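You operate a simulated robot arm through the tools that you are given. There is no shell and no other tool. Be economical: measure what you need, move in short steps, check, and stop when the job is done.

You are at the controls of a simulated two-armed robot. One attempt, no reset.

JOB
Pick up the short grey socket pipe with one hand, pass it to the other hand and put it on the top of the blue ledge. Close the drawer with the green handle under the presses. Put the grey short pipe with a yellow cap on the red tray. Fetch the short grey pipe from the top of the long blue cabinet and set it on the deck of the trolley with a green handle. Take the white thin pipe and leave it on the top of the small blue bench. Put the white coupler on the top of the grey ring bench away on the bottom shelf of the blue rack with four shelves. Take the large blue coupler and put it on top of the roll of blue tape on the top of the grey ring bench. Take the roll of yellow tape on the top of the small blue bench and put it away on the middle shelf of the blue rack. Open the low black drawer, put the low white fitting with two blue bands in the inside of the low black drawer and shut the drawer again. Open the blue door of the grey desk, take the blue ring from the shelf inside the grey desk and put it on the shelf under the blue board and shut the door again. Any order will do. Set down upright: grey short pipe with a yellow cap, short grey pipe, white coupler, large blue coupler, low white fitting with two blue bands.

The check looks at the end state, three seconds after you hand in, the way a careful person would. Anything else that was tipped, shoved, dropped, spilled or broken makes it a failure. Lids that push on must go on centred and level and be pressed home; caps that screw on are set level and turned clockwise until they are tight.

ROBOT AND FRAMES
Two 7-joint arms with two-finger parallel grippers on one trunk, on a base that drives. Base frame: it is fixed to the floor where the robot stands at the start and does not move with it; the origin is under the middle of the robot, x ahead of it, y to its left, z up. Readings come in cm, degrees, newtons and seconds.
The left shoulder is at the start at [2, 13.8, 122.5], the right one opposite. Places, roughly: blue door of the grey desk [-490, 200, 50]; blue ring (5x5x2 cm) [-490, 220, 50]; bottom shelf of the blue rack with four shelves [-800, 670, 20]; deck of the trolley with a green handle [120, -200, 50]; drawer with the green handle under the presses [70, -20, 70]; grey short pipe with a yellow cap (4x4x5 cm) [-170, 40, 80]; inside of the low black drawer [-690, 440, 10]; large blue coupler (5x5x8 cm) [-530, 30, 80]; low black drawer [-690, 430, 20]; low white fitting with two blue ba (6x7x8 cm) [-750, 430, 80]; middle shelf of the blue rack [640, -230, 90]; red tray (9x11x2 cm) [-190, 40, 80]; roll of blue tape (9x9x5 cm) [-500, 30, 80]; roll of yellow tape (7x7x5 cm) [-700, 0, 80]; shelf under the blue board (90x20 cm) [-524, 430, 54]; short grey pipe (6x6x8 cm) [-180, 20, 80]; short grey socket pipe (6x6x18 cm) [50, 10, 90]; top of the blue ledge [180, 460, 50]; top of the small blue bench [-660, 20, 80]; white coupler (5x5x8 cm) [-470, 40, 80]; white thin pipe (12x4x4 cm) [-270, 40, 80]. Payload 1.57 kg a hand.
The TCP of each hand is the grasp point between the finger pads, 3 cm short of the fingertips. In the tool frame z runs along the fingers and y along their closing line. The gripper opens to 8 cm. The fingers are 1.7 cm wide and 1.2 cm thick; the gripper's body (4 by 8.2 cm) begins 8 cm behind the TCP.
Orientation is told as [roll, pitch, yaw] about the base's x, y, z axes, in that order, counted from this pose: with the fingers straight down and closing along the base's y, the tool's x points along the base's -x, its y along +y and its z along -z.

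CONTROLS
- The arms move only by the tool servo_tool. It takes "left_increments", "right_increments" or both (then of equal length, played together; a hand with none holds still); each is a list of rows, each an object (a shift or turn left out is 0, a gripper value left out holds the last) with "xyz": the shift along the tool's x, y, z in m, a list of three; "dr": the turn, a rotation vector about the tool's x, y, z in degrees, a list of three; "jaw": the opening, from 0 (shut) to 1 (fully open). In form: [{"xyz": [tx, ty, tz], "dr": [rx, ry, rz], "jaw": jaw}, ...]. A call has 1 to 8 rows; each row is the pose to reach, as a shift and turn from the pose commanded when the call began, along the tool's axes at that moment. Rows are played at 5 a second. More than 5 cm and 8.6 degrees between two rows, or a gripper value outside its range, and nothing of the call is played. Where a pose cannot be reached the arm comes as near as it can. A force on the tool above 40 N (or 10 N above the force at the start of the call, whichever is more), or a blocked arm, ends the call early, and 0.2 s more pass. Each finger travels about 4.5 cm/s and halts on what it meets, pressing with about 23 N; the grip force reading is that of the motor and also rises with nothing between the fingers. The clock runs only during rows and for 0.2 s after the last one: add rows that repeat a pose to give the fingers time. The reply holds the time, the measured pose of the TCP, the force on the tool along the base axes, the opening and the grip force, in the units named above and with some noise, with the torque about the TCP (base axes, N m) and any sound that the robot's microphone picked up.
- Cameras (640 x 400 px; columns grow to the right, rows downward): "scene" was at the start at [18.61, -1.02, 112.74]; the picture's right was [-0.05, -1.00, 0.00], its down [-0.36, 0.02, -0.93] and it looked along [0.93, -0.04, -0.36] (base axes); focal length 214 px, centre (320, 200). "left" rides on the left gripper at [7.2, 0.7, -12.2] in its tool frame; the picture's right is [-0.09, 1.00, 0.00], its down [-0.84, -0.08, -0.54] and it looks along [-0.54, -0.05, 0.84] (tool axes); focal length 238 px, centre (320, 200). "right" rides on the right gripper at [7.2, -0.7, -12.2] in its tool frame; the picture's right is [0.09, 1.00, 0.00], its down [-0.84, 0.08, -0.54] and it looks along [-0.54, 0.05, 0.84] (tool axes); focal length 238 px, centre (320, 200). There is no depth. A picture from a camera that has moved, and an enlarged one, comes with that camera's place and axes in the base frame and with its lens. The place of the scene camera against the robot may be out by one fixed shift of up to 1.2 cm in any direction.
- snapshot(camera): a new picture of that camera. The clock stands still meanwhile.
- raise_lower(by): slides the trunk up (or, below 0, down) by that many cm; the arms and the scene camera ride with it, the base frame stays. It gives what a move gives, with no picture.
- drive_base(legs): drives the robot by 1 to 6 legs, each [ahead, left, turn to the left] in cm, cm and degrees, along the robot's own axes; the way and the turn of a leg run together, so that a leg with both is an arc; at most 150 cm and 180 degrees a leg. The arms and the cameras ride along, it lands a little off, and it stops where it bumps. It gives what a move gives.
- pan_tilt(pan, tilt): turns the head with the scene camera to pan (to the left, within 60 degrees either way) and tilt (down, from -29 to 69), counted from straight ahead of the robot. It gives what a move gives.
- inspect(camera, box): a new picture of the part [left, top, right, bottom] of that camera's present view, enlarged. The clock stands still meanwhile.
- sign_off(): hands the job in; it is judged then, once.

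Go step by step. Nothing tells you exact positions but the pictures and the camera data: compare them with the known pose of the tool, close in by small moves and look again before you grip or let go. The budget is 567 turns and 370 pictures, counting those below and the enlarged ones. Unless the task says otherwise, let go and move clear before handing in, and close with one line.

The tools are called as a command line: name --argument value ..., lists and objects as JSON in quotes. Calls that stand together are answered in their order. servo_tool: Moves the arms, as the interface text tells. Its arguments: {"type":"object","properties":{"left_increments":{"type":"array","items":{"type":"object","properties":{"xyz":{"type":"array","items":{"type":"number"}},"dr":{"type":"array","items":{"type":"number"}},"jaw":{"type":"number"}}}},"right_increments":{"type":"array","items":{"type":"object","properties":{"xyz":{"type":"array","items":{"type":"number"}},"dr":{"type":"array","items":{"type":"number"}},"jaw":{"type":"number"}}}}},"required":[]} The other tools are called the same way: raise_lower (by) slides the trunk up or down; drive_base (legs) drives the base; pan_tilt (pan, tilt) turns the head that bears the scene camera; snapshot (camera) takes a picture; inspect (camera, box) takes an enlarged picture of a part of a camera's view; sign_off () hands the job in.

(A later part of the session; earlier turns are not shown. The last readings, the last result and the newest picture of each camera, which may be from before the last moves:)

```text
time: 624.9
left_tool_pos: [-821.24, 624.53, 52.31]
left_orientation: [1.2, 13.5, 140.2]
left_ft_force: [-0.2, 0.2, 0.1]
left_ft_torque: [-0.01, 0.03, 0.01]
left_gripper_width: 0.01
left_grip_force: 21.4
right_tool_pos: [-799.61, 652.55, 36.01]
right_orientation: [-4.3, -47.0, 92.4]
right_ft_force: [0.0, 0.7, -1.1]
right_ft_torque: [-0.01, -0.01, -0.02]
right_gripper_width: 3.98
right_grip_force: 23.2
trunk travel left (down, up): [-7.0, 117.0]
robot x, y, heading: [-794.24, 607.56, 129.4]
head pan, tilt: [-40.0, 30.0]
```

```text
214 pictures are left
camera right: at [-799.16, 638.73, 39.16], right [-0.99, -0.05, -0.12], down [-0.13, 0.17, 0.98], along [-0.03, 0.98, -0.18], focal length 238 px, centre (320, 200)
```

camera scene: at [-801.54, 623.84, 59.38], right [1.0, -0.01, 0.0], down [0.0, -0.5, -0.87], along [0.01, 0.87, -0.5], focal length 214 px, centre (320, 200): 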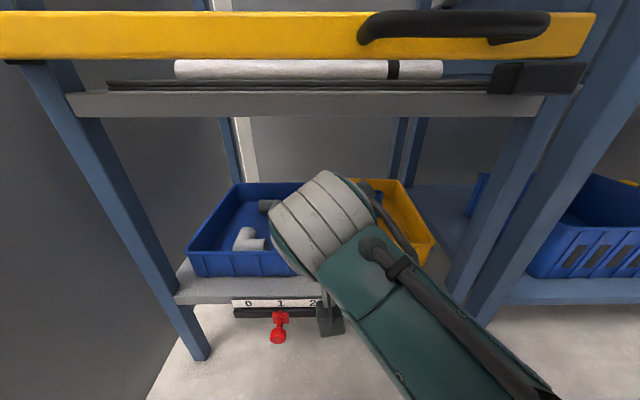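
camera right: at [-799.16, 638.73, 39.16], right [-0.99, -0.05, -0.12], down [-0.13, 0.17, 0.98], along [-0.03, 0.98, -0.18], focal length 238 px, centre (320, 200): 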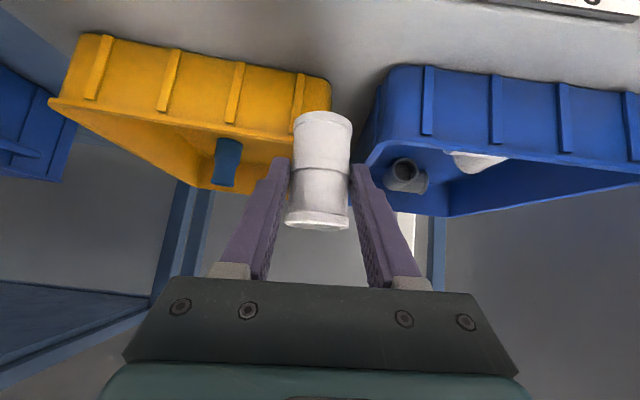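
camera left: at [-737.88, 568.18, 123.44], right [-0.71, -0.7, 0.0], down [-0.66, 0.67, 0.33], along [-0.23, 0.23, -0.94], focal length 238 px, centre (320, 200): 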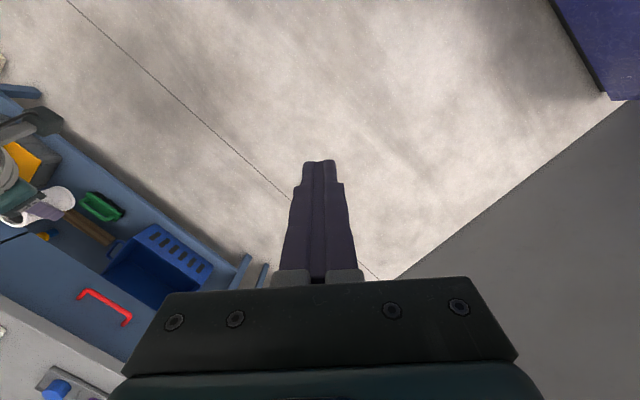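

The arm is at a joint limit in that direction; undo that and retreat with the base instead.

servo_tool --right_increments '[{"xyz": [-0.0155, 0.003, 0.0155], "dr": [0, -1, 0]}, {"xyz": [-0.0155, 0.003, 0.0155], "dr": [0, -1, 0]}]'

drive_base --legs '[[-1.7, 1.4, 0]]'

```text
time: 625.5
left_tool_pos: [-821.19, 624.49, 52.41]
left_orientation: [1.4, 13.6, 140.2]
left_ft_force: [0.3, 0.2, -0.2]
left_ft_torque: [-0.02, -0.03, 0.03]
left_gripper_width: 0.0
left_grip_force: 21.5
right_tool_pos: [-800.45, 653.97, 35.68]
right_orientation: [-3.5, -46.9, 92.2]
right_ft_force: [0.0, 0.3, -0.4]
right_ft_torque: [0.01, 0.04, 0.0]
right_gripper_width: 3.99
right_grip_force: 22.5
trunk travel left (down, up): [-7.0, 117.0]
robot x, y, heading: [-794.94, 607.81, 129.3]
head pan, tilt: [-40.0, 30.0]
```

```text
time: 626.3
left_tool_pos: [-821.22, 622.73, 52.36]
left_orientation: [1.2, 13.4, 140.2]
left_ft_force: [0.1, 1.1, -0.3]
left_ft_torque: [-0.01, -0.04, -0.01]
left_gripper_width: 0.0
left_grip_force: 20.9
right_tool_pos: [-800.22, 652.47, 35.96]
right_orientation: [-3.1, -47.2, 91.5]
right_ft_force: [0.0, 0.4, -0.4]
right_ft_torque: [-0.07, 0.02, 0.0]
right_gripper_width: 3.98
right_grip_force: 22.9
trunk travel left (down, up): [-7.0, 117.0]
robot x, y, heading: [-794.76, 605.3, 129.5]
head pan, tilt: [-40.0, 30.0]
```

servo_tool --right_increments '[{"xyz": [0, 0, 0]}, {"xyz": [0, 0, 0]}, {"xyz": [0, 0, 0]}, {"xyz": [0, 0, 0]}]'

servo_tool --right_increments '[{"xyz": [0.021, 0, -0.021]}, {"xyz": [0.043, 0, -0.043]}, {"xyz": [0.043, 0, -0.043]}, {"xyz": [0.043, 0, -0.043]}, {"xyz": [0.043, 0, -0.043]}]'

```text
time: 627.3
left_tool_pos: [-821.13, 622.3, 52.37]
left_orientation: [1.4, 13.5, 140.3]
left_ft_force: [1.0, -0.3, 0.2]
left_ft_torque: [-0.02, 0.01, 0.04]
left_gripper_width: 0.0
left_grip_force: 21.3
right_tool_pos: [-799.86, 652.41, 35.8]
right_orientation: [-3.8, -47.4, 92.0]
right_ft_force: [0.1, 0.0, -0.3]
right_ft_torque: [0.02, -0.01, -0.01]
right_gripper_width: 3.99
right_grip_force: 23.1
trunk travel left (down, up): [-7.0, 117.0]
robot x, y, heading: [-794.65, 605.85, 129.3]
head pan, tilt: [-40.0, 30.0]
```

```text
time: 628.0
left_tool_pos: [-821.14, 622.25, 52.3]
left_orientation: [1.5, 13.4, 140.1]
left_ft_force: [0.9, -0.6, 0.1]
left_ft_torque: [0.04, 0.04, -0.01]
left_gripper_width: 0.0
left_grip_force: 21.4
right_tool_pos: [-796.93, 649.29, 36.58]
right_orientation: [-13.4, -52.5, 99.9]
right_ft_force: [-0.5, -1.1, 0.6]
right_ft_torque: [-0.03, 0.0, -0.01]
right_gripper_width: 3.98
right_grip_force: 22.9
trunk travel left (down, up): [-7.0, 117.0]
robot x, y, heading: [-794.51, 605.25, 129.3]
head pan, tilt: [-40.0, 30.0]
stopped in row 3 (right hand): the arm was blocked; the commanded pose is now the measured one
```

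The arm got blocked; retreat with the base into the open and re-pose the hand.

drive_base --legs '[[-23, 19, 0]]'

raise_lower --by 20

snapshot --camera "scene"

snapshot --camera "right"

```text
time: 630.0
left_tool_pos: [-821.37, 592.87, 52.44]
left_orientation: [1.4, 13.3, 140.1]
left_ft_force: [-0.1, -0.6, 0.0]
left_ft_torque: [-0.03, 0.0, -0.03]
left_gripper_width: 0.0
left_grip_force: 21.1
right_tool_pos: [-797.04, 620.03, 36.67]
right_orientation: [-13.4, -52.6, 99.8]
right_ft_force: [-0.1, -0.3, -0.7]
right_ft_torque: [0.0, 0.0, -0.03]
right_gripper_width: 4.02
right_grip_force: 23.3
trunk travel left (down, up): [-7.0, 117.0]
robot x, y, heading: [-794.86, 575.78, 129.5]
head pan, tilt: [-40.0, 30.0]
```

```text
time: 632.2
left_tool_pos: [-821.28, 592.68, 72.55]
left_orientation: [1.4, 13.4, 140.2]
left_ft_force: [-0.1, 0.8, -0.3]
left_ft_torque: [0.02, -0.03, -0.05]
left_gripper_width: 0.01
left_grip_force: 20.9
right_tool_pos: [-797.03, 619.73, 56.57]
right_orientation: [-13.5, -52.5, 99.8]
right_ft_force: [-0.5, -0.3, -0.8]
right_ft_torque: [-0.01, -0.03, -0.01]
right_gripper_width: 3.98
right_grip_force: 22.5
trunk travel left (down, up): [-27.0, 97.0]
robot x, y, heading: [-794.52, 576.0, 129.6]
head pan, tilt: [-40.0, 30.0]
```

```text
213 pictures are left
camera scene: at [-801.72, 591.97, 78.31], right [1.0, -0.01, 0.0], down [-0.01, -0.5, -0.87], along [0.01, 0.87, -0.5], focal length 214 px, centre (320, 200)
```

scene: 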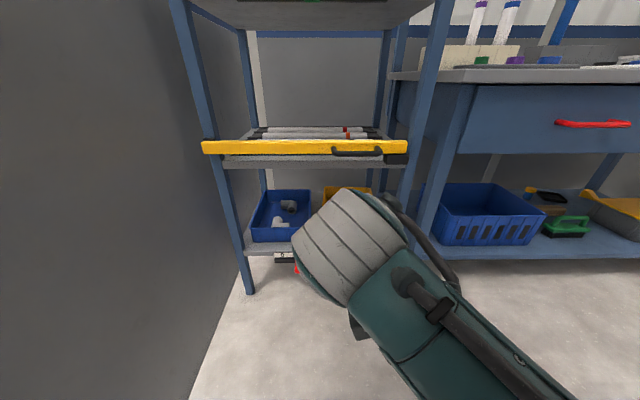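

```text
212 pictures are left
camera right: at [-796.76, 605.83, 58.33], right [-0.98, -0.04, -0.21], down [-0.22, 0.07, 0.97], along [-0.02, 1.0, -0.08], focal length 238 px, centre (320, 200)
```

right: 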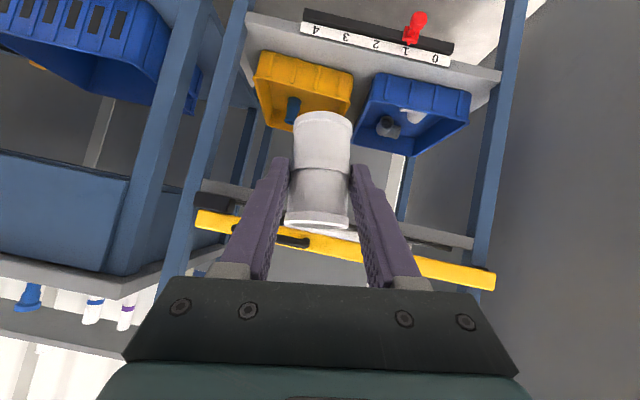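

Both bins and the shelf edge are visible; the yellow one sits ~2 cm back. Re-pose the hand properly first (in the open).

servo_tool --right_increments '[{"xyz": [0.0075, 0.019, -0.0145], "dr": [-2.75, 4, 3]}, {"xyz": [0.015, 0.0375, -0.029], "dr": [-5.5, 8, 6]}, {"xyz": [0.015, 0.0375, -0.029], "dr": [-5.5, 8, 6]}, {"xyz": [0.015, 0.0375, -0.029], "dr": [-5.5, 8, 6]}]'

```text
time: 633.0
left_tool_pos: [-821.25, 592.64, 72.39]
left_orientation: [1.3, 13.3, 140.3]
left_ft_force: [0.6, -0.5, -0.2]
left_ft_torque: [0.0, -0.01, -0.02]
left_gripper_width: 0.01
left_grip_force: 20.7
right_tool_pos: [-797.8, 619.3, 57.16]
right_orientation: [-9.7, -50.0, 97.4]
right_ft_force: [-0.3, -0.6, 0.1]
right_ft_torque: [0.0, -0.03, 0.02]
right_gripper_width: 3.99
right_grip_force: 23.1
trunk travel left (down, up): [-27.0, 97.0]
robot x, y, heading: [-795.01, 575.51, 129.4]
head pan, tilt: [-40.0, 30.0]
stopped in row 3 (right hand): the arm was blocked; the commanded pose is now the measured one
```

Probably the elbow is against the body. Open the arm by moving the hand outward and see if the orientation recovers.

servo_tool --right_increments '[{"xyz": [-0.012, -0.025, 0.02]}, {"xyz": [-0.024, -0.05, 0.04]}, {"xyz": [-0.036, -0.075, 0.06]}, {"xyz": [-0.036, -0.075, 0.06], "dr": [-2, 3, 2]}, {"xyz": [-0.036, -0.075, 0.06], "dr": [-4, 6, 4]}]'

pan_tilt --pan -60 --tilt 45

snapshot --camera "scene"

```text
time: 634.2
left_tool_pos: [-821.32, 592.76, 72.42]
left_orientation: [1.3, 13.5, 140.2]
left_ft_force: [-0.3, -0.3, 0.3]
left_ft_torque: [0.02, 0.01, -0.01]
left_gripper_width: 0.0
left_grip_force: 21.5
right_tool_pos: [-790.41, 625.97, 56.71]
right_orientation: [-0.2, -44.0, 90.2]
right_ft_force: [0.5, 0.0, 0.3]
right_ft_torque: [-0.03, -0.01, 0.02]
right_gripper_width: 4.0
right_grip_force: 22.9
trunk travel left (down, up): [-27.0, 97.0]
robot x, y, heading: [-794.29, 576.09, 129.1]
head pan, tilt: [-40.0, 30.0]
```

```text
time: 635.0
left_tool_pos: [-821.35, 592.72, 72.36]
left_orientation: [1.3, 13.5, 140.3]
left_ft_force: [-0.4, -0.3, 0.6]
left_ft_torque: [-0.01, -0.01, 0.01]
left_gripper_width: 0.0
left_grip_force: 21.1
right_tool_pos: [-790.46, 625.95, 56.65]
right_orientation: [-0.2, -43.8, 90.2]
right_ft_force: [-0.2, -0.3, -0.6]
right_ft_torque: [0.02, -0.01, -0.01]
right_gripper_width: 3.98
right_grip_force: 23.1
trunk travel left (down, up): [-27.0, 97.0]
robot x, y, heading: [-794.52, 576.16, 129.4]
head pan, tilt: [-60.0, 45.0]
```

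```text
211 pictures are left
camera scene: at [-798.97, 590.55, 76.06], right [0.94, -0.35, 0.0], down [-0.25, -0.66, -0.71], along [0.25, 0.66, -0.71], focal length 214 px, centre (320, 200)
```

scene: 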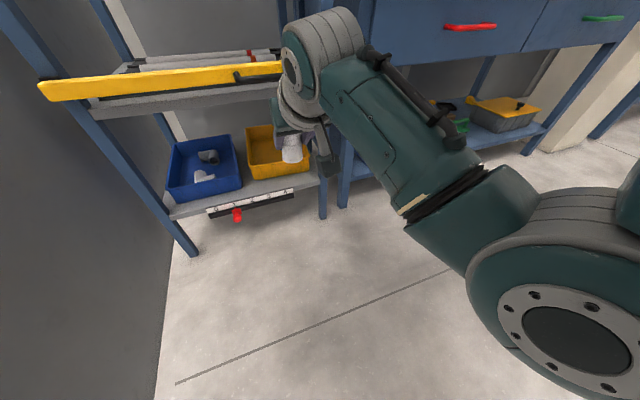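

Pose recovered. Bring the hand part-way back in, in slow steps, watching that the orientation holds.

servo_tool --right_increments '[{"xyz": [0.01, 0.017, -0.01]}, {"xyz": [0.02, 0.034, -0.02]}, {"xyz": [0.03, 0.051, -0.03]}, {"xyz": [0.038, 0.064, -0.037], "dr": [0, -1, 0]}, {"xyz": [0.038, 0.064, -0.037], "dr": [0, -1, 0]}]'

```text
time: 636.4
left_tool_pos: [-821.28, 592.71, 72.37]
left_orientation: [1.3, 13.4, 140.1]
left_ft_force: [-0.2, 0.1, 0.2]
left_ft_torque: [0.02, 0.0, -0.03]
left_gripper_width: 0.01
left_grip_force: 21.6
right_tool_pos: [-793.89, 623.47, 58.3]
right_orientation: [-8.3, -49.8, 96.0]
right_ft_force: [0.4, 0.4, -0.9]
right_ft_torque: [-0.03, -0.01, 0.01]
right_gripper_width: 3.99
right_grip_force: 23.2
trunk travel left (down, up): [-27.0, 97.0]
robot x, y, heading: [-794.95, 575.8, 129.2]
head pan, tilt: [-60.0, 45.0]
stopped in row 5 (right hand): the arm was blocked; the commanded pose is now the measured one
```

The wrist is near a limit there. Instead I'll keep the good outer pose and free space on the wall side by folding the left arm back to the body.

servo_tool --right_increments '[{"xyz": [-0.02, -0.03, 0.02]}, {"xyz": [-0.035, -0.055, 0.037], "dr": [-2, 2.5, 2.5]}, {"xyz": [-0.035, -0.055, 0.037], "dr": [-4, 5.5, 5]}, {"xyz": [-0.035, -0.055, 0.037], "dr": [-4, 5.5, 5]}, {"xyz": [-0.035, -0.055, 0.037], "dr": [-4, 5.5, 5]}]' --left_increments '[{"xyz": [0.0177, 0.017, 0.035]}, {"xyz": [0.0354, 0.034, 0.07]}, {"xyz": [0.053, 0.051, 0.105]}, {"xyz": [0.07, 0.068, 0.14]}, {"xyz": [0.0885, 0.085, 0.175]}]'

pan_tilt --pan 60 --tilt 30

snapshot --camera "scene"

```text
time: 637.6
left_tool_pos: [-817.49, 577.55, 57.6]
left_orientation: [1.4, 13.5, 140.2]
left_ft_force: [-0.1, -0.3, 0.4]
left_ft_torque: [-0.02, 0.0, -0.03]
left_gripper_width: 0.0
left_grip_force: 21.2
right_tool_pos: [-788.72, 628.27, 58.81]
right_orientation: [2.3, -43.9, 87.6]
right_ft_force: [-0.4, 0.7, 0.0]
right_ft_torque: [0.0, 0.04, -0.02]
right_gripper_width: 4.0
right_grip_force: 22.9
trunk travel left (down, up): [-27.0, 97.0]
robot x, y, heading: [-794.73, 576.11, 129.3]
head pan, tilt: [-60.0, 45.0]
```

```text
time: 639.6
left_tool_pos: [-817.42, 577.79, 57.54]
left_orientation: [1.3, 13.5, 140.2]
left_ft_force: [0.0, 0.4, 0.4]
left_ft_torque: [0.04, -0.02, -0.01]
left_gripper_width: 0.0
left_grip_force: 21.2
right_tool_pos: [-788.56, 628.47, 58.89]
right_orientation: [2.2, -44.0, 87.6]
right_ft_force: [-0.4, -0.3, -0.2]
right_ft_torque: [-0.04, 0.01, 0.01]
right_gripper_width: 3.99
right_grip_force: 22.9
trunk travel left (down, up): [-27.0, 97.0]
robot x, y, heading: [-794.83, 575.85, 129.4]
head pan, tilt: [60.0, 30.0]
```

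```text
210 pictures are left
camera scene: at [-810.75, 581.47, 78.31], right [-0.16, 0.99, 0.0], down [0.49, 0.08, -0.87], along [-0.85, -0.14, -0.5], focal length 214 px, centre (320, 200)
```

scene: 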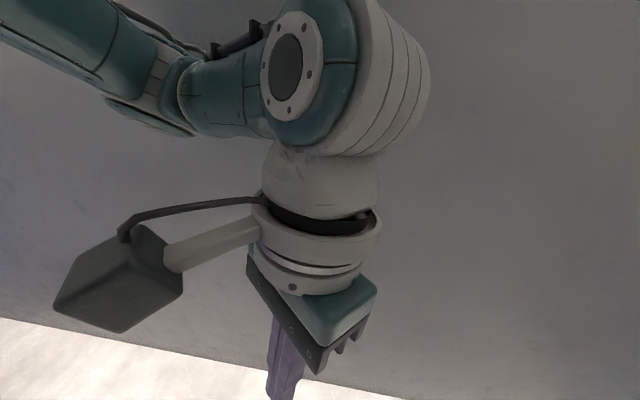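

Try a bit more yaw at this outer position, with the base turned 10° further.

servo_tool --right_increments '[{"dr": [2.5, 0, 2.5]}, {"dr": [5, 0, 5]}, {"dr": [7.1, 0, 7.1]}, {"dr": [7.1, 0, 7.1]}, {"dr": [7.1, 0, 7.1]}]'

drive_base --legs '[[0, 0, 12]]'

```text
time: 640.8
left_tool_pos: [-817.45, 577.73, 57.45]
left_orientation: [1.3, 13.5, 140.2]
left_ft_force: [0.2, 0.4, 0.7]
left_ft_torque: [-0.03, -0.01, -0.01]
left_gripper_width: 0.01
left_grip_force: 21.4
right_tool_pos: [-788.64, 628.31, 58.92]
right_orientation: [2.0, -43.7, 77.7]
right_ft_force: [0.6, -0.1, 0.0]
right_ft_torque: [0.01, 0.01, 0.01]
right_gripper_width: 3.98
right_grip_force: 22.8
trunk travel left (down, up): [-27.0, 97.0]
robot x, y, heading: [-794.58, 575.55, 129.2]
head pan, tilt: [60.0, 30.0]
```

```text
time: 642.0
left_tool_pos: [-817.35, 572.98, 57.6]
left_orientation: [1.3, 13.5, 152.1]
left_ft_force: [-0.4, -0.4, 0.2]
left_ft_torque: [-0.03, -0.01, -0.02]
left_gripper_width: 0.0
left_grip_force: 21.3
right_tool_pos: [-799.81, 628.64, 58.79]
right_orientation: [2.0, -43.7, 89.8]
right_ft_force: [0.7, -0.1, -0.5]
right_ft_torque: [0.0, -0.01, -0.02]
right_gripper_width: 3.98
right_grip_force: 22.8
trunk travel left (down, up): [-27.0, 97.0]
robot x, y, heading: [-794.53, 575.39, 141.4]
head pan, tilt: [60.0, 30.0]
```

That works: heading 141°, hand pointing straight at the rack. Now set the arm 5 cm lower, lower the trunk to just above the bin rims and advance part-way.

servo_tool --right_increments '[{"xyz": [0.018, 0, 0.018], "dr": [0, -1.3, 0]}, {"xyz": [0.036, 0, 0.036], "dr": [0, -1.3, 0]}, {"xyz": [0.036, 0, 0.036], "dr": [0, -1.3, 0]}]'

raise_lower --by -16

drive_base --legs '[[10.5, -9, 0]]'

snapshot --camera "right"

pan_tilt --pan -51 --tilt 35

snapshot --camera "scene"

```text
time: 642.8
left_tool_pos: [-817.29, 573.0, 57.59]
left_orientation: [1.3, 13.5, 152.2]
left_ft_force: [-0.6, 0.7, 0.5]
left_ft_torque: [0.02, 0.01, 0.01]
left_gripper_width: 0.01
left_grip_force: 21.6
right_tool_pos: [-799.94, 628.45, 53.63]
right_orientation: [2.0, -45.0, 89.7]
right_ft_force: [0.6, -0.4, -0.3]
right_ft_torque: [-0.02, 0.0, 0.01]
right_gripper_width: 4.0
right_grip_force: 22.6
trunk travel left (down, up): [-27.0, 97.0]
robot x, y, heading: [-795.04, 575.82, 141.6]
head pan, tilt: [60.0, 30.0]
```

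```text
time: 644.6
left_tool_pos: [-817.44, 573.03, 41.65]
left_orientation: [1.3, 13.5, 152.2]
left_ft_force: [0.3, 0.2, 0.3]
left_ft_torque: [0.02, -0.02, 0.0]
left_gripper_width: 0.02
left_grip_force: 21.3
right_tool_pos: [-799.85, 628.38, 37.78]
right_orientation: [2.0, -44.9, 89.7]
right_ft_force: [-0.5, 0.4, 0.2]
right_ft_torque: [-0.05, 0.0, 0.0]
right_gripper_width: 4.01
right_grip_force: 23.2
trunk travel left (down, up): [-11.0, 113.0]
robot x, y, heading: [-794.84, 575.73, 141.4]
head pan, tilt: [60.0, 30.0]
```

```text
time: 645.9
left_tool_pos: [-819.45, 586.69, 41.44]
left_orientation: [1.3, 13.6, 152.3]
left_ft_force: [-0.6, 0.1, -0.2]
left_ft_torque: [0.0, 0.02, 0.01]
left_gripper_width: 0.0
left_grip_force: 21.2
right_tool_pos: [-801.96, 642.06, 37.72]
right_orientation: [1.8, -45.0, 89.9]
right_ft_force: [-0.3, 0.2, -0.7]
right_ft_torque: [-0.03, 0.02, 0.02]
right_gripper_width: 4.0
right_grip_force: 23.2
trunk travel left (down, up): [-11.0, 113.0]
robot x, y, heading: [-797.41, 589.81, 141.2]
head pan, tilt: [60.0, 30.0]
```

```text
209 pictures are left
camera right: at [-800.84, 628.39, 41.36], right [-1.0, -0.09, -0.04], down [-0.06, 0.21, 0.98], along [-0.07, 0.97, -0.21], focal length 238 px, centre (320, 200)
```

right: 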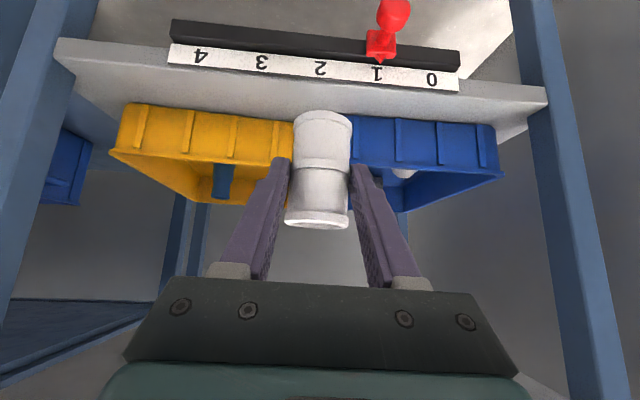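

```text
time: 647.8
left_tool_pos: [-819.47, 586.64, 41.41]
left_orientation: [1.3, 13.6, 152.2]
left_ft_force: [0.0, 1.0, 0.4]
left_ft_torque: [0.0, 0.01, -0.02]
left_gripper_width: 0.0
left_grip_force: 21.3
right_tool_pos: [-801.88, 641.92, 37.73]
right_orientation: [1.8, -45.0, 89.9]
right_ft_force: [-0.1, 0.2, -1.0]
right_ft_torque: [-0.03, 0.01, -0.01]
right_gripper_width: 3.96
right_grip_force: 22.8
trunk travel left (down, up): [-11.0, 113.0]
robot x, y, heading: [-797.61, 589.29, 141.6]
head pan, tilt: [-51.0, 35.0]
```

```text
208 pictures are left
camera scene: at [-805.53, 603.94, 61.52], right [1.0, 0.01, 0.0], down [0.01, -0.57, -0.82], along [0.0, 0.82, -0.57], focal length 214 px, centre (320, 200)
```

scene: 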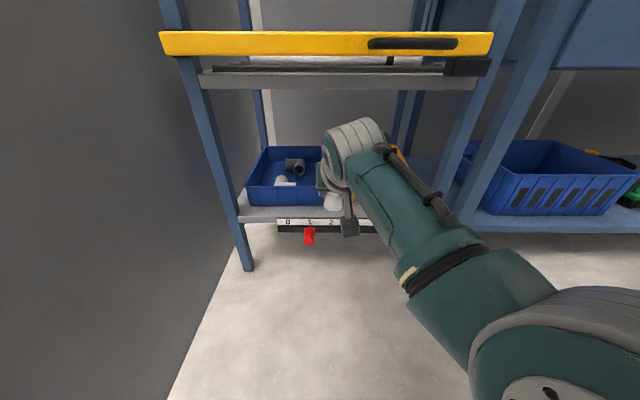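

Now I see the bins taper outward, so their rims overhang the strip. Plan: come down just in front of the rims, then slide the coupler ~1.3 cm in under them. Advance to TCP y≈651.3.

drive_base --legs '[[5.8, -7.3, 0]]'

snapshot --camera "right"

```text
time: 648.9
left_tool_pos: [-819.52, 595.84, 41.47]
left_orientation: [1.4, 13.6, 152.1]
left_ft_force: [-0.2, -0.3, 0.2]
left_ft_torque: [0.02, -0.01, 0.02]
left_gripper_width: 0.0
left_grip_force: 21.2
right_tool_pos: [-801.99, 651.24, 37.85]
right_orientation: [1.8, -45.0, 89.9]
right_ft_force: [0.4, -0.1, -0.7]
right_ft_torque: [-0.02, -0.03, -0.02]
right_gripper_width: 4.02
right_grip_force: 22.8
trunk travel left (down, up): [-11.0, 113.0]
robot x, y, heading: [-797.43, 598.53, 141.6]
head pan, tilt: [-51.0, 35.0]
```

```text
207 pictures are left
camera right: at [-800.82, 637.5, 41.32], right [-1.0, -0.08, -0.04], down [-0.06, 0.21, 0.98], along [-0.07, 0.97, -0.21], focal length 238 px, centre (320, 200)
```

right: 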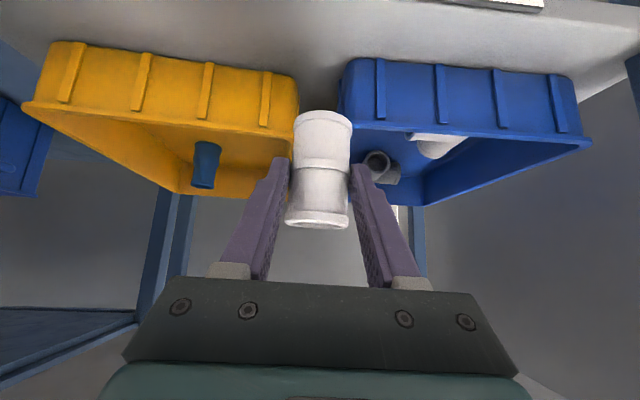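

servo_tool --right_increments '[{"xyz": [0, -0.009, 0]}, {"xyz": [0, -0.009, 0]}]'

raise_lower --by -4

raise_lower --by -2.5

raise_lower --by -2

snapshot --camera "right"

```text
time: 649.5
left_tool_pos: [-819.57, 595.82, 41.55]
left_orientation: [1.2, 13.5, 152.2]
left_ft_force: [-0.4, 0.9, 0.2]
left_ft_torque: [-0.01, 0.03, 0.0]
left_gripper_width: 0.0
left_grip_force: 21.7
right_tool_pos: [-801.07, 651.22, 37.66]
right_orientation: [1.9, -44.8, 89.8]
right_ft_force: [-0.4, -0.1, -0.8]
right_ft_torque: [0.0, -0.01, 0.0]
right_gripper_width: 4.0
right_grip_force: 23.4
trunk travel left (down, up): [-11.0, 113.0]
robot x, y, heading: [-797.09, 598.73, 141.4]
head pan, tilt: [-51.0, 35.0]
```

```text
time: 650.4
left_tool_pos: [-819.43, 595.99, 37.39]
left_orientation: [1.3, 13.6, 152.1]
left_ft_force: [-0.1, 0.0, -1.2]
left_ft_torque: [-0.02, -0.03, 0.03]
left_gripper_width: 0.01
left_grip_force: 21.4
right_tool_pos: [-801.05, 651.35, 33.74]
right_orientation: [1.9, -45.0, 89.9]
right_ft_force: [0.8, -0.5, -1.3]
right_ft_torque: [-0.02, 0.01, -0.01]
right_gripper_width: 4.0
right_grip_force: 23.0
trunk travel left (down, up): [-7.0, 117.0]
robot x, y, heading: [-797.39, 598.93, 141.4]
head pan, tilt: [-51.0, 35.0]
```

```text
time: 651.1
left_tool_pos: [-819.52, 595.95, 34.92]
left_orientation: [1.2, 13.6, 152.1]
left_ft_force: [-0.2, -0.3, -0.2]
left_ft_torque: [-0.01, 0.04, 0.01]
left_gripper_width: 0.0
left_grip_force: 21.4
right_tool_pos: [-801.05, 651.25, 31.12]
right_orientation: [1.8, -45.0, 89.8]
right_ft_force: [-0.5, 0.2, 0.0]
right_ft_torque: [0.01, 0.0, -0.01]
right_gripper_width: 4.01
right_grip_force: 23.1
trunk travel left (down, up): [-4.5, 119.5]
robot x, y, heading: [-797.3, 598.96, 141.4]
head pan, tilt: [-51.0, 35.0]
```

```text
time: 651.7
left_tool_pos: [-819.52, 595.97, 32.83]
left_orientation: [1.3, 13.6, 152.1]
left_ft_force: [1.0, -0.7, 0.3]
left_ft_torque: [-0.02, 0.0, 0.0]
left_gripper_width: 0.0
left_grip_force: 21.3
right_tool_pos: [-801.05, 651.43, 29.36]
right_orientation: [1.8, -45.4, 89.9]
right_ft_force: [0.3, -1.3, 10.5]
right_ft_torque: [0.11, -0.17, -0.05]
right_gripper_width: 4.0
right_grip_force: 22.8
trunk travel left (down, up): [-2.5, 121.5]
robot x, y, heading: [-797.12, 598.5, 141.5]
head pan, tilt: [-51.0, 35.0]
```

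```text
206 pictures are left
camera right: at [-799.96, 637.69, 32.88], right [-1.0, -0.08, -0.04], down [-0.06, 0.2, 0.98], along [-0.07, 0.98, -0.21], focal length 238 px, centre (320, 200)
```

right: 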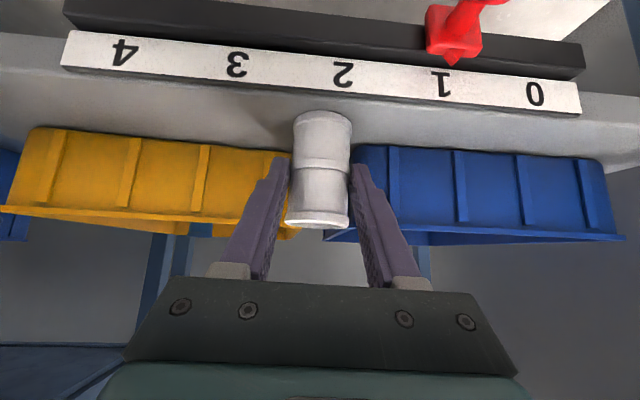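

Base contact: the torque shows the coupler standing on the shelf strip under its axis (shelf z≈24). Release with a small opening and back straight out.

servo_tool --right_increments '[{"jaw": 0.52}, {"jaw": 0.55}, {"jaw": 0.58}, {"jaw": 0.6}, {"jaw": 0.6}]'

snapshot --camera "right"

```text
time: 652.9
left_tool_pos: [-819.49, 595.93, 32.98]
left_orientation: [1.3, 13.6, 152.3]
left_ft_force: [0.4, -0.8, -0.2]
left_ft_torque: [0.0, 0.01, -0.03]
left_gripper_width: 0.01
left_grip_force: 21.6
right_tool_pos: [-801.07, 651.16, 29.12]
right_orientation: [1.8, -45.0, 89.8]
right_ft_force: [0.6, -0.2, 0.9]
right_ft_torque: [0.0, 0.0, -0.05]
right_gripper_width: 4.81
right_grip_force: 0.1
trunk travel left (down, up): [-2.5, 121.5]
robot x, y, heading: [-797.08, 598.98, 141.3]
head pan, tilt: [-51.0, 35.0]
```

```text
205 pictures are left
camera right: at [-799.94, 637.61, 32.81], right [-1.0, -0.08, -0.04], down [-0.06, 0.21, 0.98], along [-0.07, 0.97, -0.21], focal length 238 px, centre (320, 200)
```

right: 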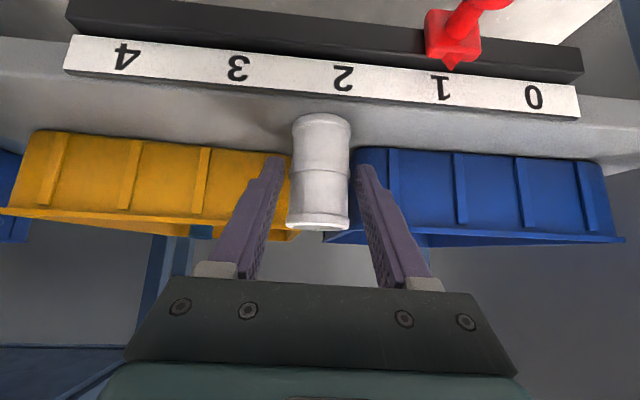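

drive_base --legs '[[-6.2, 7.8, 0], [-6.2, 7.8, 0]]'

raise_lower --by 15

snapshot --camera "right"

```text
time: 654.8
left_tool_pos: [-819.41, 576.16, 32.92]
left_orientation: [1.3, 13.6, 152.3]
left_ft_force: [-0.4, 0.4, 0.1]
left_ft_torque: [0.0, -0.02, 0.0]
left_gripper_width: 0.0
left_grip_force: 21.2
right_tool_pos: [-801.05, 631.65, 29.27]
right_orientation: [1.8, -45.1, 89.9]
right_ft_force: [-0.2, 0.4, 0.5]
right_ft_torque: [-0.03, 0.0, 0.0]
right_gripper_width: 4.82
right_grip_force: 0.1
trunk travel left (down, up): [-2.5, 121.5]
robot x, y, heading: [-797.46, 579.03, 141.5]
head pan, tilt: [-51.0, 35.0]
```

```text
time: 656.6
left_tool_pos: [-819.52, 575.92, 47.93]
left_orientation: [1.2, 13.7, 152.2]
left_ft_force: [-0.6, 0.3, -0.2]
left_ft_torque: [-0.02, 0.0, 0.0]
left_gripper_width: 0.0
left_grip_force: 21.5
right_tool_pos: [-801.12, 631.49, 44.27]
right_orientation: [1.8, -45.1, 89.9]
right_ft_force: [-0.6, 0.2, -0.3]
right_ft_torque: [-0.01, -0.01, -0.03]
right_gripper_width: 4.8
right_grip_force: 0.0
trunk travel left (down, up): [-17.5, 106.5]
robot x, y, heading: [-797.55, 578.64, 141.6]
head pan, tilt: [-51.0, 35.0]
```

```text
204 pictures are left
camera right: at [-799.97, 617.76, 47.85], right [-1.0, -0.09, -0.04], down [-0.06, 0.21, 0.98], along [-0.07, 0.97, -0.21], focal length 238 px, centre (320, 200)
```

right: 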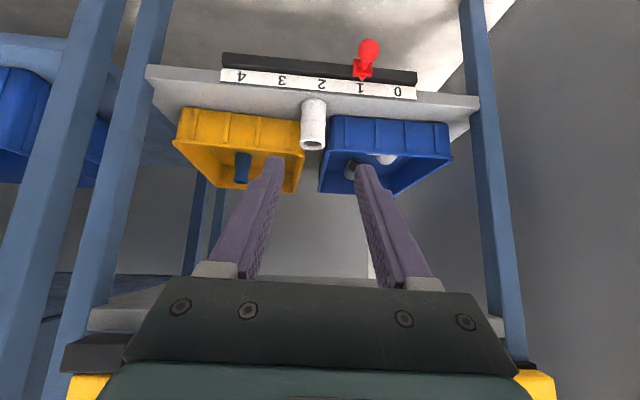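

The white coupler stands on the bottom shelf. The yellow bin is about 2 cm further back than before; I'll gently hook its front rim with closed fingertips and draw it forward.

servo_tool --right_increments '[{"jaw": 0}, {"jaw": 0}, {"jaw": 0}, {"jaw": 0}]'

raise_lower --by -6.5

drive_base --legs '[[-6.1, -21.9, 0], [9, -4, 0]]'

snapshot --camera "right"

snapshot --camera "scene"

```text
time: 657.6
left_tool_pos: [-819.38, 576.02, 47.98]
left_orientation: [1.3, 13.7, 152.2]
left_ft_force: [-1.2, 0.5, 0.4]
left_ft_torque: [0.02, 0.05, -0.01]
left_gripper_width: 0.02
left_grip_force: 21.4
right_tool_pos: [-801.03, 631.42, 44.15]
right_orientation: [1.7, -45.0, 89.9]
right_ft_force: [0.0, 0.8, -1.3]
right_ft_torque: [0.01, 0.0, 0.02]
right_gripper_width: 0.0
right_grip_force: 21.6
trunk travel left (down, up): [-17.5, 106.5]
robot x, y, heading: [-797.34, 578.78, 141.5]
head pan, tilt: [-51.0, 35.0]
```

```text
time: 658.6
left_tool_pos: [-819.47, 576.14, 41.37]
left_orientation: [1.2, 13.5, 152.2]
left_ft_force: [0.3, 0.4, -1.1]
left_ft_torque: [-0.04, 0.09, 0.0]
left_gripper_width: 0.0
left_grip_force: 20.8
right_tool_pos: [-801.12, 631.4, 37.77]
right_orientation: [1.8, -45.1, 89.9]
right_ft_force: [1.0, 0.0, 0.5]
right_ft_torque: [0.0, 0.01, 0.0]
right_gripper_width: 0.0
right_grip_force: 21.3
trunk travel left (down, up): [-11.0, 113.0]
robot x, y, heading: [-797.44, 579.05, 141.3]
head pan, tilt: [-51.0, 35.0]
```

```text
time: 661.1
left_tool_pos: [-805.8, 597.91, 41.5]
left_orientation: [1.4, 13.6, 152.1]
left_ft_force: [1.0, -1.2, 1.6]
left_ft_torque: [0.0, -0.01, -0.01]
left_gripper_width: 0.0
left_grip_force: 21.5
right_tool_pos: [-787.39, 653.21, 37.61]
right_orientation: [1.9, -44.9, 89.9]
right_ft_force: [0.4, 0.1, 0.0]
right_ft_torque: [0.0, -0.01, -0.02]
right_gripper_width: 0.01
right_grip_force: 21.5
trunk travel left (down, up): [-11.0, 113.0]
robot x, y, heading: [-783.37, 600.78, 141.3]
head pan, tilt: [-51.0, 35.0]
```

```text
203 pictures are left
camera right: at [-786.26, 639.59, 41.26], right [-1.0, -0.08, -0.04], down [-0.06, 0.21, 0.98], along [-0.07, 0.97, -0.21], focal length 238 px, centre (320, 200)
```

right: 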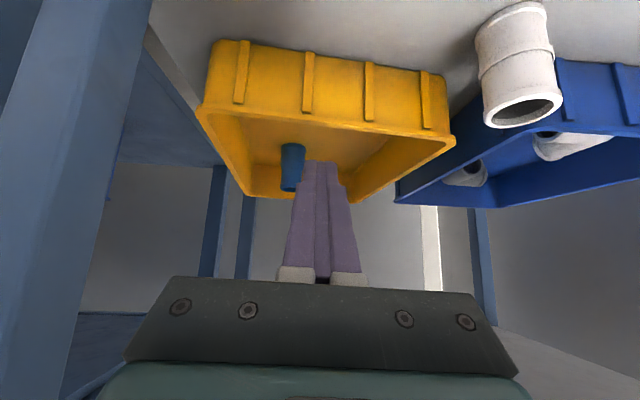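

```text
202 pictures are left
camera scene: at [-791.83, 615.17, 61.51], right [1.0, 0.01, 0.0], down [0.0, -0.57, -0.82], along [0.0, 0.82, -0.57], focal length 214 px, centre (320, 200)
```

scene: 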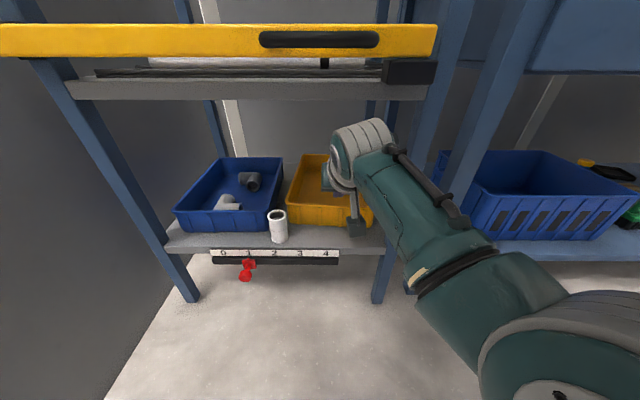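

drive_base --legs '[[2.0, -2.6, 0]]'

raise_lower --by -3.5

raise_lower --by -1

snapshot --camera "right"

```text
time: 661.9
left_tool_pos: [-805.93, 600.87, 41.57]
left_orientation: [1.5, 13.6, 152.3]
left_ft_force: [-0.1, -0.1, -1.0]
left_ft_torque: [0.01, 0.01, 0.04]
left_gripper_width: 0.0
left_grip_force: 21.0
right_tool_pos: [-787.39, 656.02, 37.43]
right_orientation: [2.0, -44.7, 89.7]
right_ft_force: [1.1, 0.7, -0.2]
right_ft_torque: [0.01, 0.02, 0.01]
right_gripper_width: 0.01
right_grip_force: 21.3
trunk travel left (down, up): [-11.0, 113.0]
robot x, y, heading: [-783.12, 604.07, 141.2]
head pan, tilt: [-51.0, 35.0]
```

```text
time: 662.7
left_tool_pos: [-805.88, 601.38, 38.07]
left_orientation: [1.3, 13.5, 152.1]
left_ft_force: [0.3, 0.1, 0.8]
left_ft_torque: [-0.01, 0.02, 0.0]
left_gripper_width: 0.0
left_grip_force: 21.0
right_tool_pos: [-787.44, 656.75, 34.27]
right_orientation: [2.1, -44.9, 89.7]
right_ft_force: [0.3, -0.2, -0.1]
right_ft_torque: [0.01, 0.03, 0.0]
right_gripper_width: 0.01
right_grip_force: 21.5
trunk travel left (down, up): [-7.5, 116.5]
robot x, y, heading: [-783.16, 603.8, 141.4]
head pan, tilt: [-51.0, 35.0]
```

```text
time: 663.3
left_tool_pos: [-805.8, 601.36, 36.85]
left_orientation: [1.3, 13.5, 152.2]
left_ft_force: [-0.1, -0.1, 0.2]
left_ft_torque: [-0.01, -0.02, 0.02]
left_gripper_width: 0.01
left_grip_force: 21.4
right_tool_pos: [-787.46, 656.63, 33.09]
right_orientation: [2.0, -44.9, 89.8]
right_ft_force: [0.0, 1.3, 0.0]
right_ft_torque: [0.03, -0.05, -0.01]
right_gripper_width: 0.03
right_grip_force: 21.3
trunk travel left (down, up): [-6.5, 117.5]
robot x, y, heading: [-783.57, 604.5, 141.5]
head pan, tilt: [-51.0, 35.0]
```

```text
201 pictures are left
camera right: at [-786.33, 643.05, 36.79], right [-1.0, -0.08, -0.04], down [-0.06, 0.21, 0.98], along [-0.07, 0.97, -0.21], focal length 238 px, centre (320, 200)
```

right: 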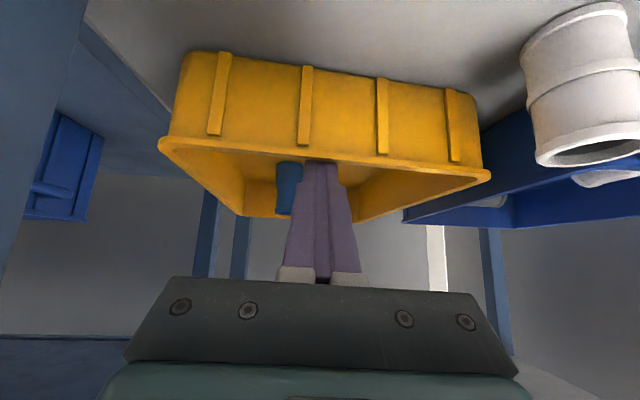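

raise_lower --by -1.3

drive_base --legs '[[-1.25, 1.55, 0]]'

snapshot --camera "right"

```text
time: 663.9
left_tool_pos: [-805.85, 601.85, 35.74]
left_orientation: [1.2, 13.4, 152.1]
left_ft_force: [0.1, 0.6, 0.0]
left_ft_torque: [0.01, -0.01, 0.01]
left_gripper_width: 0.03
left_grip_force: 21.5
right_tool_pos: [-787.5, 657.46, 32.28]
right_orientation: [2.0, -45.7, 89.6]
right_ft_force: [1.6, 8.3, 16.1]
right_ft_torque: [0.11, 0.04, -0.01]
right_gripper_width: 0.01
right_grip_force: 21.6
trunk travel left (down, up): [-5.2, 118.8]
robot x, y, heading: [-783.46, 604.01, 141.4]
head pan, tilt: [-51.0, 35.0]
```

```text
time: 664.7
left_tool_pos: [-805.87, 599.73, 35.7]
left_orientation: [1.3, 13.5, 152.2]
left_ft_force: [-0.4, 0.7, -0.2]
left_ft_torque: [0.02, 0.0, 0.0]
left_gripper_width: 0.0
left_grip_force: 21.1
right_tool_pos: [-787.38, 655.08, 31.89]
right_orientation: [1.9, -44.8, 89.8]
right_ft_force: [-0.1, 5.6, 5.4]
right_ft_torque: [-0.29, -0.02, 0.0]
right_gripper_width: 0.0
right_grip_force: 21.5
trunk travel left (down, up): [-5.2, 118.8]
robot x, y, heading: [-783.23, 602.09, 141.5]
head pan, tilt: [-51.0, 35.0]
```

```text
200 pictures are left
camera right: at [-786.32, 641.4, 35.49], right [-1.0, -0.08, -0.04], down [-0.06, 0.21, 0.98], along [-0.07, 0.97, -0.21], focal length 238 px, centre (320, 200)
```

right: 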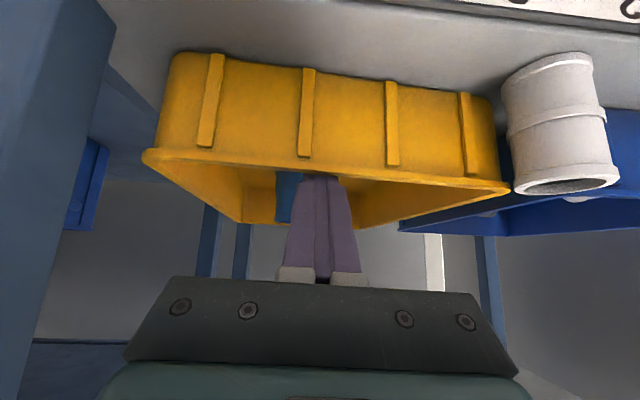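

The bin has come forward to be level with the blue one. Unhook: forward a little, up, then back out.

drive_base --legs '[[0.75, -0.95, 0]]'

raise_lower --by 8

drive_base --legs '[[-12.4, 15.6, 0]]'

snapshot --camera "right"

snapshot --camera "scene"

```text
time: 665.5
left_tool_pos: [-805.8, 600.2, 35.76]
left_orientation: [1.5, 13.6, 152.2]
left_ft_force: [-0.2, -0.7, 0.4]
left_ft_torque: [0.03, -0.02, 0.0]
left_gripper_width: 0.04
left_grip_force: 21.6
right_tool_pos: [-787.42, 655.33, 31.6]
right_orientation: [1.9, -44.5, 89.8]
right_ft_force: [0.4, -0.9, 0.2]
right_ft_torque: [-0.01, -0.01, 0.04]
right_gripper_width: 0.0
right_grip_force: 21.2
trunk travel left (down, up): [-5.2, 118.8]
robot x, y, heading: [-783.51, 603.22, 141.7]
head pan, tilt: [-51.0, 35.0]
```

```text
time: 666.6
left_tool_pos: [-805.93, 600.49, 43.72]
left_orientation: [1.4, 13.6, 152.2]
left_ft_force: [-0.2, -0.6, 0.6]
left_ft_torque: [0.01, 0.01, 0.04]
left_gripper_width: 0.0
left_grip_force: 21.6
right_tool_pos: [-787.33, 655.7, 39.59]
right_orientation: [1.9, -44.6, 89.7]
right_ft_force: [0.0, -0.2, -0.3]
right_ft_torque: [0.0, 0.0, 0.01]
right_gripper_width: 0.0
right_grip_force: 21.2
trunk travel left (down, up): [-13.2, 110.8]
robot x, y, heading: [-783.42, 603.33, 141.4]
head pan, tilt: [-51.0, 35.0]
```

```text
time: 668.2
left_tool_pos: [-805.92, 580.7, 43.7]
left_orientation: [1.3, 13.5, 152.3]
left_ft_force: [-0.9, -0.1, -0.4]
left_ft_torque: [0.03, -0.07, 0.01]
left_gripper_width: 0.02
left_grip_force: 21.2
right_tool_pos: [-787.57, 635.99, 39.65]
right_orientation: [1.9, -44.8, 90.0]
right_ft_force: [-0.2, -0.1, 0.4]
right_ft_torque: [0.03, -0.02, -0.03]
right_gripper_width: 0.01
right_grip_force: 20.8
trunk travel left (down, up): [-13.2, 110.8]
robot x, y, heading: [-783.27, 583.61, 141.6]
head pan, tilt: [-51.0, 35.0]
```

```text
199 pictures are left
camera right: at [-786.39, 622.31, 43.43], right [-1.0, -0.09, -0.04], down [-0.06, 0.21, 0.98], along [-0.08, 0.97, -0.22], focal length 238 px, centre (320, 200)
```

right: 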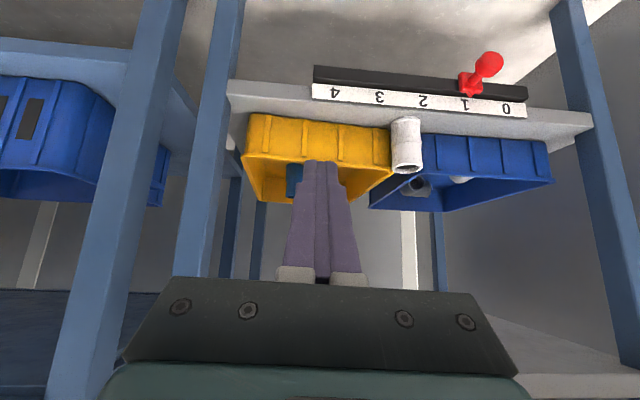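

```text
198 pictures are left
camera scene: at [-791.94, 597.94, 63.75], right [1.0, 0.01, 0.0], down [0.0, -0.57, -0.82], along [-0.01, 0.82, -0.57], focal length 214 px, centre (320, 200)
```

scene: 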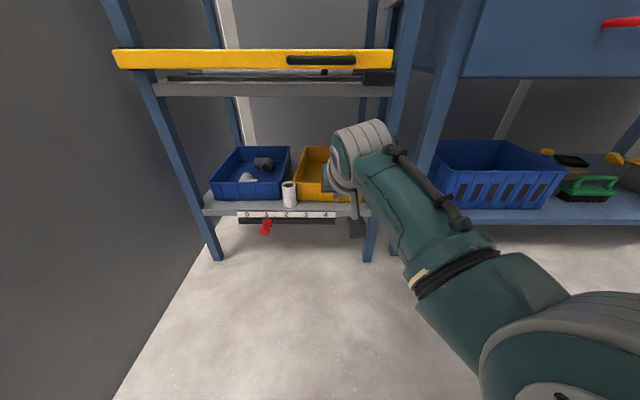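

The bins are aligned again with the coupler standing in front. Raise, back away and restore the right hand to tool-down.

drive_base --legs '[[-25, 10, 0]]'

raise_lower --by 40

servo_tool --right_increments '[{"dr": [-5.9, 0, -5.9]}, {"dr": [-11.8, 0, -11.8]}, {"dr": [-17.7, 0, -17.7]}, {"dr": [-23.6, 0, -23.6]}, {"dr": [-29.5, 0, -29.5]}, {"dr": [-35.4, 0, -35.4]}]'

servo_tool --right_increments '[{"dr": [0, 8, 0], "jaw": 1}, {"dr": [0, 16, 0]}, {"dr": [0, 24, 0]}, {"dr": [0, 32, 0]}, {"dr": [0, 40, 0]}, {"dr": [0, 45, 0]}, {"dr": [0, 45, 0]}]'

```text
time: 670.1
left_tool_pos: [-792.67, 557.29, 43.75]
left_orientation: [1.4, 13.5, 152.3]
left_ft_force: [-0.5, 0.0, -0.3]
left_ft_torque: [-0.02, -0.02, 0.02]
left_gripper_width: 0.0
left_grip_force: 20.9
right_tool_pos: [-774.33, 612.68, 39.76]
right_orientation: [1.9, -44.8, 89.7]
right_ft_force: [0.1, 0.4, -0.1]
right_ft_torque: [0.05, 0.01, -0.01]
right_gripper_width: 0.0
right_grip_force: 21.4
trunk travel left (down, up): [-13.2, 110.8]
robot x, y, heading: [-770.12, 560.1, 141.7]
head pan, tilt: [-51.0, 35.0]
```

```text
time: 674.0
left_tool_pos: [-792.7, 557.26, 83.75]
left_orientation: [1.3, 13.5, 152.4]
left_ft_force: [0.4, -0.1, 0.2]
left_ft_torque: [0.01, 0.03, -0.02]
left_gripper_width: 0.01
left_grip_force: 21.7
right_tool_pos: [-774.2, 612.46, 79.78]
right_orientation: [1.9, -44.6, 89.8]
right_ft_force: [-0.1, 0.3, 0.7]
right_ft_torque: [-0.02, 0.02, 0.01]
right_gripper_width: 0.01
right_grip_force: 21.4
trunk travel left (down, up): [-53.2, 70.8]
robot x, y, heading: [-769.94, 559.67, 141.6]
head pan, tilt: [-51.0, 35.0]
```

```text
time: 675.4
left_tool_pos: [-792.5, 557.25, 83.64]
left_orientation: [1.2, 13.4, 152.3]
left_ft_force: [-0.2, -0.6, 0.0]
left_ft_torque: [0.01, 0.0, -0.03]
left_gripper_width: 0.01
left_grip_force: 21.1
right_tool_pos: [-774.26, 612.49, 79.74]
right_orientation: [1.5, -45.8, 140.3]
right_ft_force: [-0.1, 0.1, 0.0]
right_ft_torque: [0.02, 0.0, -0.02]
right_gripper_width: 0.0
right_grip_force: 21.6
trunk travel left (down, up): [-53.2, 70.8]
robot x, y, heading: [-769.91, 560.52, 141.4]
head pan, tilt: [-51.0, 35.0]
```

```text
time: 677.0
left_tool_pos: [-792.7, 557.25, 83.8]
left_orientation: [1.3, 13.4, 152.3]
left_ft_force: [0.3, 0.8, -1.2]
left_ft_torque: [-0.02, -0.02, -0.02]
left_gripper_width: 0.0
left_grip_force: 20.8
right_tool_pos: [-774.2, 612.42, 79.72]
right_orientation: [1.1, -0.6, 141.4]
right_ft_force: [-0.7, 0.4, 0.4]
right_ft_torque: [-0.01, 0.01, 0.0]
right_gripper_width: 8.0
right_grip_force: 0.1
trunk travel left (down, up): [-53.2, 70.8]
robot x, y, heading: [-770.37, 560.12, 141.3]
head pan, tilt: [-51.0, 35.0]
```

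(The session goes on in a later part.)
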